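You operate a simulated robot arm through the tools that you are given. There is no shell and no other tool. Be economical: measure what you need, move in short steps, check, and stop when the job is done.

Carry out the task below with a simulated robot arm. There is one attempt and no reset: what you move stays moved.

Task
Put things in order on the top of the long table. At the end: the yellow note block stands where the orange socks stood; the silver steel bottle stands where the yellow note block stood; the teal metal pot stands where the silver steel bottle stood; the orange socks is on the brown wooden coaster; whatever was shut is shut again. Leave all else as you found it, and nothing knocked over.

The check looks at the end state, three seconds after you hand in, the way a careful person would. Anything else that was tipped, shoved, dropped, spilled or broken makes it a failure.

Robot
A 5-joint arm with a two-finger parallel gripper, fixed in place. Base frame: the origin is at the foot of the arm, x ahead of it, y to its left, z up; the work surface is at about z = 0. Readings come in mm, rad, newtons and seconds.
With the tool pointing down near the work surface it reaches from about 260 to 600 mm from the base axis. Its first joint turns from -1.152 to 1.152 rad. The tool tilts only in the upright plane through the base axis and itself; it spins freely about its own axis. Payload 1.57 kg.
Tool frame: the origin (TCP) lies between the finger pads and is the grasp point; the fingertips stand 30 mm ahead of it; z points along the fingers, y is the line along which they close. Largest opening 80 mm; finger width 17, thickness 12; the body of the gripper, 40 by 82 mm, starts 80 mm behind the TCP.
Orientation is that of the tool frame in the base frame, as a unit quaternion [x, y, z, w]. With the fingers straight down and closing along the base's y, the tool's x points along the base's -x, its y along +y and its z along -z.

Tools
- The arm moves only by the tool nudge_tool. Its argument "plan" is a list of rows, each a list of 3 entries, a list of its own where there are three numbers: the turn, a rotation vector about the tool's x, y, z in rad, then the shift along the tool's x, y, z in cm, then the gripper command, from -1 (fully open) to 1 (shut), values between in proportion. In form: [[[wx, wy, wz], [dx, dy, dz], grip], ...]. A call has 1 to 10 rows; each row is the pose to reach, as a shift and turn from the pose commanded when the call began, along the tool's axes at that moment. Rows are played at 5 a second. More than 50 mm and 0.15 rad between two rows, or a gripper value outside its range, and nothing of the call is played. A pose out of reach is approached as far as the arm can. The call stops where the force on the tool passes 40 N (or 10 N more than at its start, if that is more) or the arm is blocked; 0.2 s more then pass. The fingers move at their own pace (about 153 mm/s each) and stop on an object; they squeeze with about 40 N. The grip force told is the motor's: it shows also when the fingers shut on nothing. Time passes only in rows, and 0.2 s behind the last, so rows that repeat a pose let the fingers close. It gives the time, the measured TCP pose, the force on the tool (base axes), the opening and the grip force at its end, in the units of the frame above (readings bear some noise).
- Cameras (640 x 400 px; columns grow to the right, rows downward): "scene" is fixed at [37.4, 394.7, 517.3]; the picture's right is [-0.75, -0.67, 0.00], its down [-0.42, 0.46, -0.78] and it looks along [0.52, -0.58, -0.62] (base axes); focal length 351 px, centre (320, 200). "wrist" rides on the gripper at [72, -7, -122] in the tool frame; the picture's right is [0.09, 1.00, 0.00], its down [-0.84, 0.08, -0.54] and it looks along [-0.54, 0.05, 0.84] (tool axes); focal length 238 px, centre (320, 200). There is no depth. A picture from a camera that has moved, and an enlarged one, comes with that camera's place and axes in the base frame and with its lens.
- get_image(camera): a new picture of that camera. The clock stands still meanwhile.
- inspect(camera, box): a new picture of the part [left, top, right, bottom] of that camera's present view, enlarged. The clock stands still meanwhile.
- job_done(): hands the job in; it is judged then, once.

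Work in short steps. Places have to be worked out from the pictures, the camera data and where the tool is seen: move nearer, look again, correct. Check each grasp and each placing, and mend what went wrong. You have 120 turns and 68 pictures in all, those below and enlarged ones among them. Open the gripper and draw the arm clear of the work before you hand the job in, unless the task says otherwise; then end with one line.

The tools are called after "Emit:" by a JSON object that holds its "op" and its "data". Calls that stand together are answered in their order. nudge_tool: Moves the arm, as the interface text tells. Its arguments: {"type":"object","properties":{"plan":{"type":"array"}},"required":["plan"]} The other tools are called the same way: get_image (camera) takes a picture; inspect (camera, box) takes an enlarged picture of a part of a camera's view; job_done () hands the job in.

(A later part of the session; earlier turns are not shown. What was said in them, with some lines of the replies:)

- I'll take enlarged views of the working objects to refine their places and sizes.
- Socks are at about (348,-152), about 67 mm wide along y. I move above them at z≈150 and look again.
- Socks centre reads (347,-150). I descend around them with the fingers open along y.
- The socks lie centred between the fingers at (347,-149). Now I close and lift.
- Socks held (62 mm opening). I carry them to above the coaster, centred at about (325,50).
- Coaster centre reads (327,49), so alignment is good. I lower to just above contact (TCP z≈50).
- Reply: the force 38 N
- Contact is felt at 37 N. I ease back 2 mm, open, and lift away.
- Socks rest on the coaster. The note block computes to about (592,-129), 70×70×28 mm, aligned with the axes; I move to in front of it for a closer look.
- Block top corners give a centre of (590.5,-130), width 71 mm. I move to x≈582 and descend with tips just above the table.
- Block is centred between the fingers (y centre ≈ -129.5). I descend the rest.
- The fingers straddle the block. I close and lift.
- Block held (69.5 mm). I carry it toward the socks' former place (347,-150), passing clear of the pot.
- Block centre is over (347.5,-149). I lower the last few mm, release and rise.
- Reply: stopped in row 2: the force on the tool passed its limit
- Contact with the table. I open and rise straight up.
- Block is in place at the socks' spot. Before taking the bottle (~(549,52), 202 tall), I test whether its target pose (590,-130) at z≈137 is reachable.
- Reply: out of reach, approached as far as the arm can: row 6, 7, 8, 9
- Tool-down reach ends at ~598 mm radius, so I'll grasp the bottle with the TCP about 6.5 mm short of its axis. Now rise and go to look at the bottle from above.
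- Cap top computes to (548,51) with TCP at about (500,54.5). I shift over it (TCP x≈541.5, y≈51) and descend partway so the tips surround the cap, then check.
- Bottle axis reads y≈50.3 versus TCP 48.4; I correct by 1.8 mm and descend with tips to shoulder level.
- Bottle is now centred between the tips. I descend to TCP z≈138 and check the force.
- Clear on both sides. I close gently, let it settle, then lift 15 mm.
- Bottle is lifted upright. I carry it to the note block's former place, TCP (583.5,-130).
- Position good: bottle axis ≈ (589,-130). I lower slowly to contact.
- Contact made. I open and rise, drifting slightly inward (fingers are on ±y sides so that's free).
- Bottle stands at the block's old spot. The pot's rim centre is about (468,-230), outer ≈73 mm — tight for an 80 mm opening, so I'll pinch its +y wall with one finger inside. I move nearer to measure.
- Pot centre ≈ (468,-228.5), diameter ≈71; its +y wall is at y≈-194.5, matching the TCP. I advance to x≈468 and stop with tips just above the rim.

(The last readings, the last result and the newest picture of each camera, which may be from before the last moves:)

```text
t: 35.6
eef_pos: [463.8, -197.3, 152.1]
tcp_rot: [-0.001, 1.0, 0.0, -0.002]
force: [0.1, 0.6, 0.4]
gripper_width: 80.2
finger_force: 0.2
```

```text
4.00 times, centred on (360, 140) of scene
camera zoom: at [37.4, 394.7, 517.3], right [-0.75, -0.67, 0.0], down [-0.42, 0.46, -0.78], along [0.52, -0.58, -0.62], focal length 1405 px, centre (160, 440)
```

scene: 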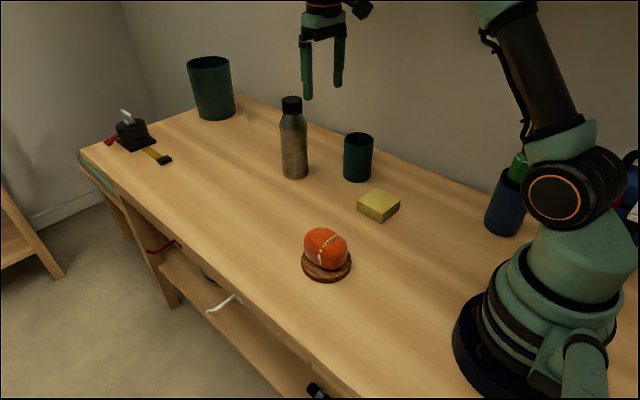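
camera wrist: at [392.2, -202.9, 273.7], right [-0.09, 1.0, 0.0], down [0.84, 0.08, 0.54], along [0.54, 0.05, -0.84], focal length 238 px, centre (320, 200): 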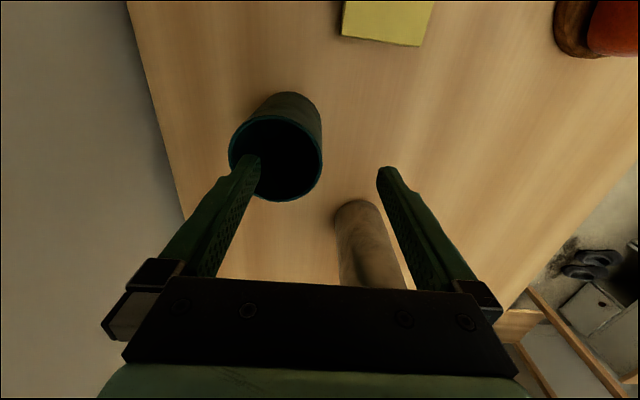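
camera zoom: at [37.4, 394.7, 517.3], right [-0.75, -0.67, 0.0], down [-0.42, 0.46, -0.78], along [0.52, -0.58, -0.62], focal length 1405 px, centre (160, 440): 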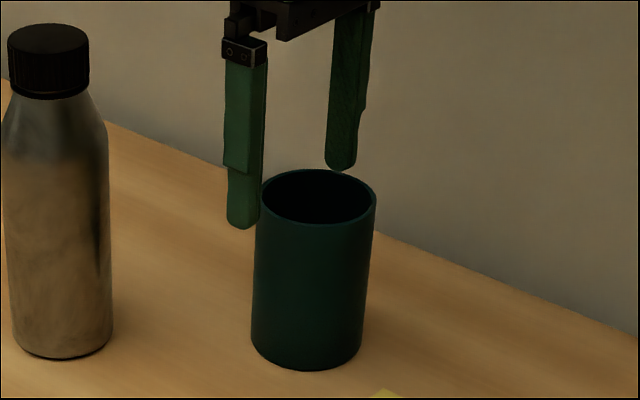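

TCP y≈-196 lines up with the wall mid. I nudge 2.5 mm in x and descend with one finger inside, to TCP z≈77.

Emit:
{"op": "nudge_tool", "data": {"plan": [[[0, 0, 0], [-0.25, 0, 1], -1], [[0, 0, 0], [-0.25, 0, 2.5], -1], [[0, 0, 0], [-0.25, 0, 4], -1], [[0, 0, 0], [-0.25, 0, 5.5], -1], [[0, 0, 0], [-0.25, 0, 7.3], -1], [[0, 0, 0], [-0.25, 0, 7.3], -1]]}}

Emit:
{"op": "get_image", "data": {"camera": "wrist"}}

Emit:
{"op": "inspect", "data": {"camera": "scene", "box": [310, 90, 410, 190]}}

```text
t: 37.0
eef_pos: [467.1, -197.0, 83.1]
tcp_rot: [-0.001, 1.0, 0.001, -0.001]
force: [0.6, -0.1, 0.3]
gripper_width: 80.1
finger_force: 0.0
```

```text
22 pictures are left
camera wrist: at [395.2, -202.2, 204.7], right [-0.09, 1.0, 0.0], down [0.84, 0.08, 0.54], along [0.54, 0.05, -0.84], focal length 238 px, centre (320, 200)
```

wrist: 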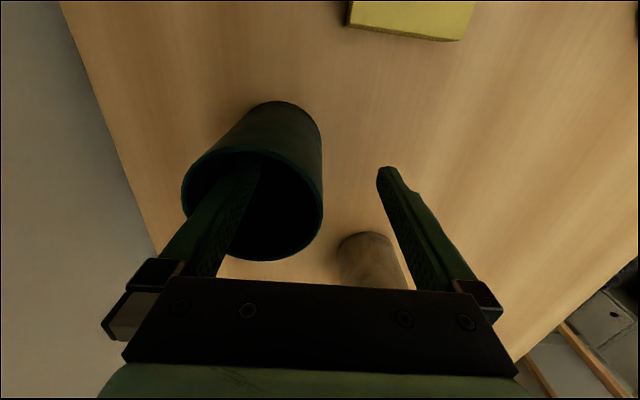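

```text
4.00 times, centred on (360, 140) of scene
camera zoom: at [37.4, 394.7, 517.3], right [-0.75, -0.67, 0.0], down [-0.42, 0.46, -0.78], along [0.52, -0.58, -0.62], focal length 1405 px, centre (160, 440)
```

zoom: 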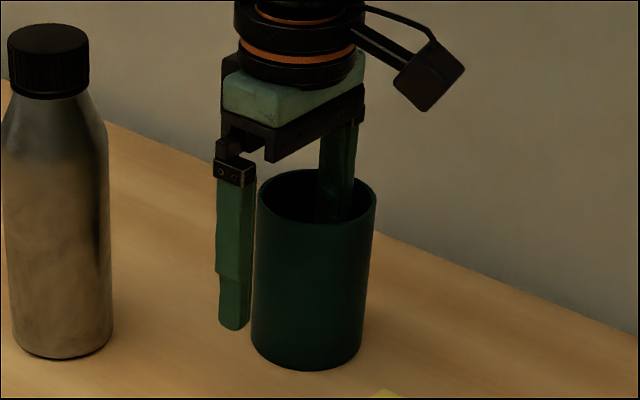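

One finger is inside, one outside, wall near the middle. I close in stages and check.

Emit:
{"op": "nudge_tool", "data": {"plan": [[[0, 0, 0], [0, 0, 0], -0.3], [[0, 0, 0], [0, 0, 0], 0.3], [[0, 0, 0], [0, 0, 0], 0.6], [[0, 0, 0], [0, 0, 0], 0.75], [[0, 0, 0], [0, 0, 0], 0.75]]}}

Emit:
{"op": "get_image", "data": {"camera": "wrist"}}

```text
t: 38.2
eef_pos: [466.5, -195.8, 82.1]
tcp_rot: [-0.001, 1.0, 0.0, -0.001]
force: [-0.4, 0.2, 0.0]
gripper_width: 9.9
finger_force: 0.1
```

```text
20 pictures are left
camera wrist: at [395.2, -202.2, 205.0], right [-0.09, 1.0, 0.0], down [0.84, 0.08, 0.54], along [0.54, 0.05, -0.84], focal length 238 px, centre (320, 200)
```

wrist: 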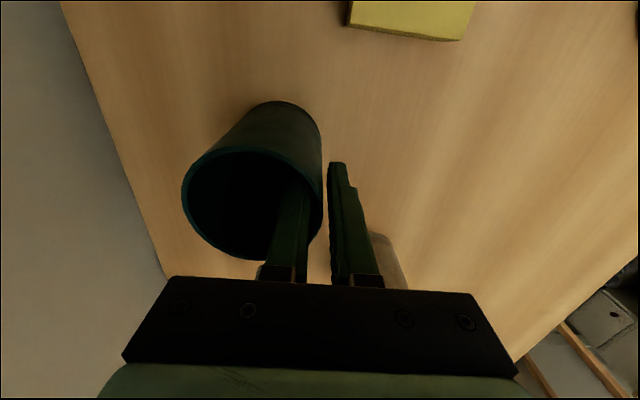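

The wall sits inside the 10 mm gap without contact. I close fully and lift 20 mm.

Emit:
{"op": "nudge_tool", "data": {"plan": [[[0, 0, 0], [0, 0, 0], 0.9], [[0, 0, 0], [0, 0, 0], 1], [[0, 0, 0], [0, 0, 0], 1], [[0, 0, 0], [0, 0, -0.5], 1], [[0, 0, 0], [0, 0, -2], 1], [[0, 0, 0], [0, 0, -2], 1]]}}

Emit:
{"op": "inspect", "data": {"camera": "scene", "box": [310, 90, 410, 190]}}

Emit:
{"op": "get_image", "data": {"camera": "wrist"}}

```text
t: 39.6
eef_pos: [467.4, -195.3, 101.0]
tcp_rot: [0.0, 1.0, 0.001, -0.001]
force: [-0.2, 1.1, -1.2]
gripper_width: 4.8
finger_force: 25.6
```

```text
4.00 times, centred on (360, 140) of scene
camera zoom: at [37.4, 394.7, 517.3], right [-0.75, -0.67, 0.0], down [-0.42, 0.46, -0.78], along [0.52, -0.58, -0.62], focal length 1405 px, centre (160, 440)
```

zoom: 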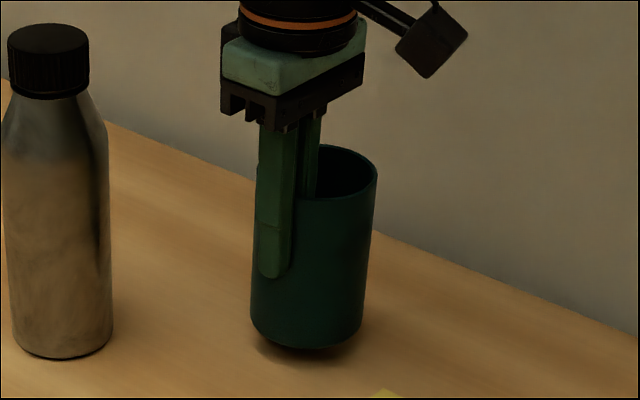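

```text
18 pictures are left
camera wrist: at [396.1, -202.0, 222.9], right [-0.09, 1.0, 0.0], down [0.84, 0.08, 0.54], along [0.54, 0.05, -0.84], focal length 238 px, centre (320, 200)
```

wrist: 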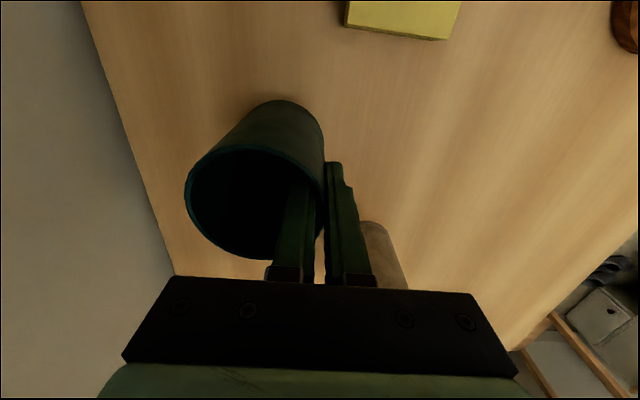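

Pot is held upright, ~20 mm up. I carry it in +y first (away from the bottle), then out to TCP (548,85) so its axis is at (548,51).

Emit:
{"op": "nudge_tool", "data": {"plan": [[[0, 0, 0], [0, 4, 0], 1], [[0, 0, 0], [0, 8, 0], 1], [[0, 0, 0], [0, 12, 0], 1], [[0, 0, 0], [-1.5, 16, 0], 1], [[0, 0, 0], [-4, 20, 0], 1], [[0, 0, 0], [-6.5, 24, 0], 1], [[0, 0, 0], [-8.05, 28, 0], 1], [[0, 0, 0], [-8.05, 28, 0], 1]]}}

Emit:
{"op": "get_image", "data": {"camera": "wrist"}}

Emit:
{"op": "get_image", "data": {"camera": "scene"}}

```text
t: 41.4
eef_pos: [547.1, 82.4, 100.4]
tcp_rot: [0.0, 1.0, 0.0, -0.001]
force: [0.0, 0.4, -0.9]
gripper_width: 5.2
finger_force: 25.2
```

```text
17 pictures are left
camera wrist: at [474.9, 76.1, 222.1], right [-0.09, 1.0, 0.0], down [0.84, 0.08, 0.54], along [0.54, 0.05, -0.84], focal length 238 px, centre (320, 200)
```

wrist: 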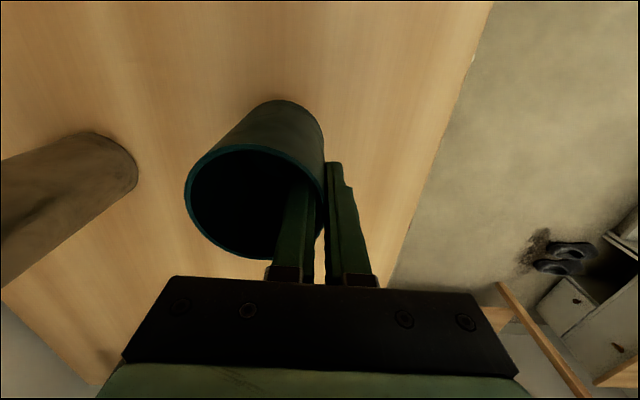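

```text
16 pictures are left
```

scene: 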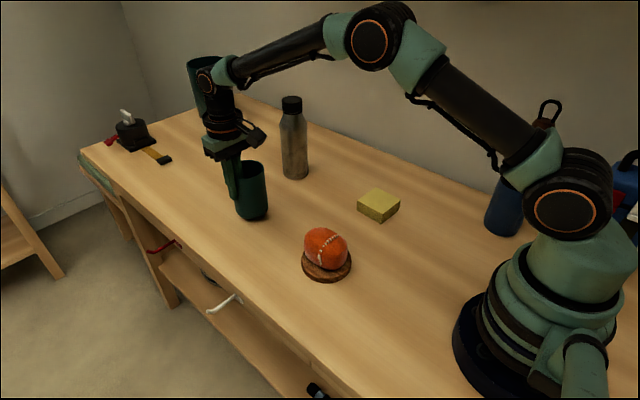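

Pot axis reads ≈(543.5,49.5). I shift +3.5 mm x, +1.5 mm y, lower to near contact and check in the same zoom used for the bottle at the start.

Emit:
{"op": "nudge_tool", "data": {"plan": [[[0, 0, 0], [-0.35, 0.15, 0], 1], [[0, 0, 0], [-0.35, 0.15, 0.8], 1], [[0, 0, 0], [-0.35, 0.15, 1.5], 1], [[0, 0, 0], [-0.35, 0.15, 1.5], 1]]}}

Emit:
{"op": "inspect", "data": {"camera": "scene", "box": [220, 110, 420, 235]}}

```text
t: 42.4
eef_pos: [551.2, 84.9, 87.0]
tcp_rot: [0.0, 1.0, 0.0, -0.001]
force: [-0.1, 0.0, -0.8]
gripper_width: 4.9
finger_force: 25.0
```

```text
3.20 times, centred on (320, 172) of scene
camera zoom: at [37.4, 394.7, 517.3], right [-0.75, -0.67, 0.0], down [-0.42, 0.46, -0.78], along [0.52, -0.58, -0.62], focal length 1124 px, centre (320, 288)
```

zoom: 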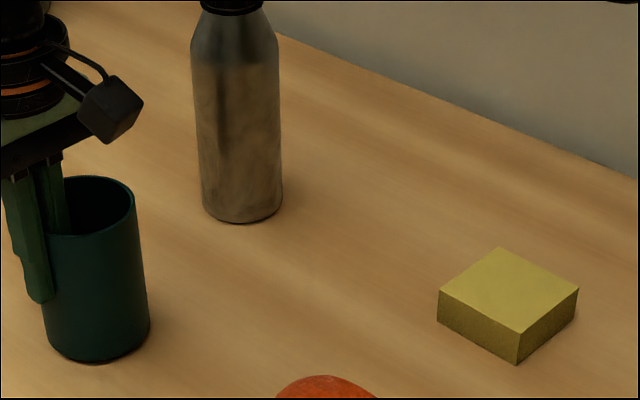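

Comparing base outlines, the pot is about 3–4 mm too far in +y relative to where the bottle stood. I correct -3 mm in y and lower to contact.

Emit:
{"op": "nudge_tool", "data": {"plan": [[[0, 0, 0], [0.05, -0.3, 0], 1], [[0, 0, 0], [0.05, -0.3, 0.3], 1], [[0, 0, 0], [0.05, -0.3, 0.45], 1], [[0, 0, 0], [0.05, -0.3, 0.45], 1]]}}

```text
t: 43.4
eef_pos: [550.6, 82.9, 83.5]
tcp_rot: [0.0, 1.0, 0.0, 0.001]
force: [-2.8, -1.9, 8.4]
gripper_width: 5.1
finger_force: 25.5
```

Contact (8 N up). I check the pot's outline before releasing.

Emit:
{"op": "inspect", "data": {"camera": "scene", "box": [220, 110, 420, 235]}}

```text
3.20 times, centred on (320, 172) of scene
camera zoom: at [37.4, 394.7, 517.3], right [-0.75, -0.67, 0.0], down [-0.41, 0.46, -0.78], along [0.52, -0.58, -0.62], focal length 1124 px, centre (320, 288)
```

zoom: 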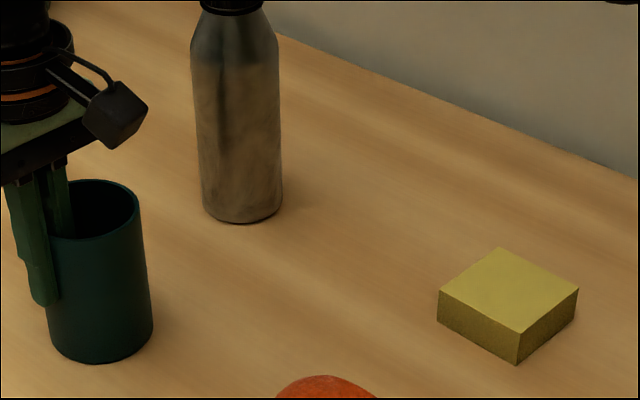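

Outline now matches the bottle's original base. I release by opening partway, then rise.

Emit:
{"op": "nudge_tool", "data": {"plan": [[[0, 0, 0], [0, 0, -0.1], 0.6], [[0, 0, 0], [0, 0, -0.1], 0.2], [[0, 0, 0], [0, 0, -0.1], 0.2], [[0, 0, 0], [0, 0, -2.5], 0.2], [[0, 0, 0], [0, 0, -5.5], 0.2], [[0, 0, 0], [0, 0, -9], 0.2], [[0, 0, 0], [0, 0, -13], 0], [[0, 0, 0], [3, 0, -17], -0.5], [[0, 0, 0], [7, 0, -17], -1]]}}

Emit:
{"op": "get_image", "data": {"camera": "scene"}}

Emit:
{"op": "get_image", "data": {"camera": "wrist"}}

```text
t: 45.4
eef_pos: [478.9, 80.9, 252.9]
tcp_rot: [0.0, 1.0, 0.001, 0.0]
force: [-0.8, 0.0, 0.2]
gripper_width: 80.0
finger_force: 0.0
```

```text
13 pictures are left
```

scene: 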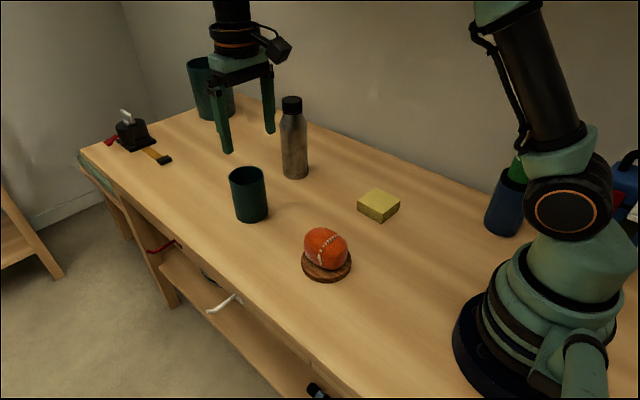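

```text
12 pictures are left
camera wrist: at [406.9, 73.5, 373.9], right [-0.09, 1.0, 0.0], down [0.84, 0.08, 0.54], along [0.54, 0.05, -0.84], focal length 238 px, centre (320, 200)
```

wrist: 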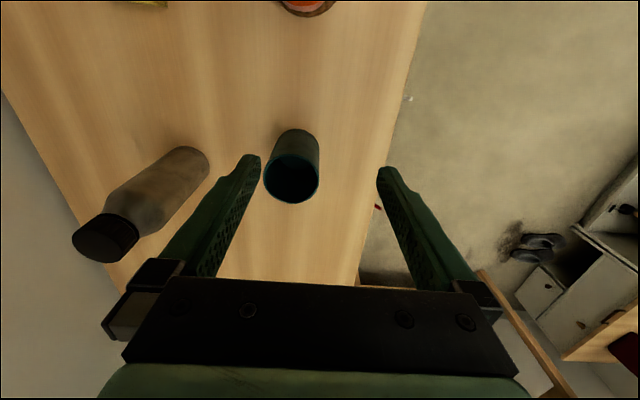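

All four stand in place and upright, drawers unchanged. I draw the arm back to around its starting pose.

Emit:
{"op": "nudge_tool", "data": {"plan": [[[0, 0, 0], [3, -3, -0.5], -1], [[0, 0, 0], [6, -6, -1], -1], [[0, 0, 0], [9, -9, -1.5], -1], [[0, 0, 0], [12, -11.5, -1.5], -1], [[0, 0, 0], [15, -13.5, -1.5], -1], [[0, 0, 0], [15, -13.5, -1.5], -1]]}}

Emit:
{"op": "get_image", "data": {"camera": "scene"}}

```text
t: 46.8
eef_pos: [329.3, -54.1, 267.2]
tcp_rot: [0.0, 1.0, 0.001, -0.001]
force: [0.3, 0.1, -0.2]
gripper_width: 80.1
finger_force: 0.1
```

```text
11 pictures are left
```

scene: 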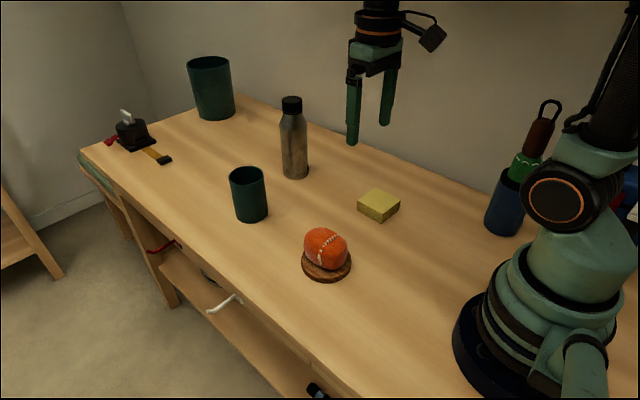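

The picture shows everything placed and the arm clear with the gripper open, so I hand in.

Emit:
{"op": "job_done", "data": {}}

```text
The job is handed in.
```

I handed the job in with all four objects moved: the socks are on the coaster, the note block is where the socks stood, the bottle is where the note block stood, and the pot is where the bottle stood. In the last picture all four were upright and nothing else looked moved; nothing had to be opened.
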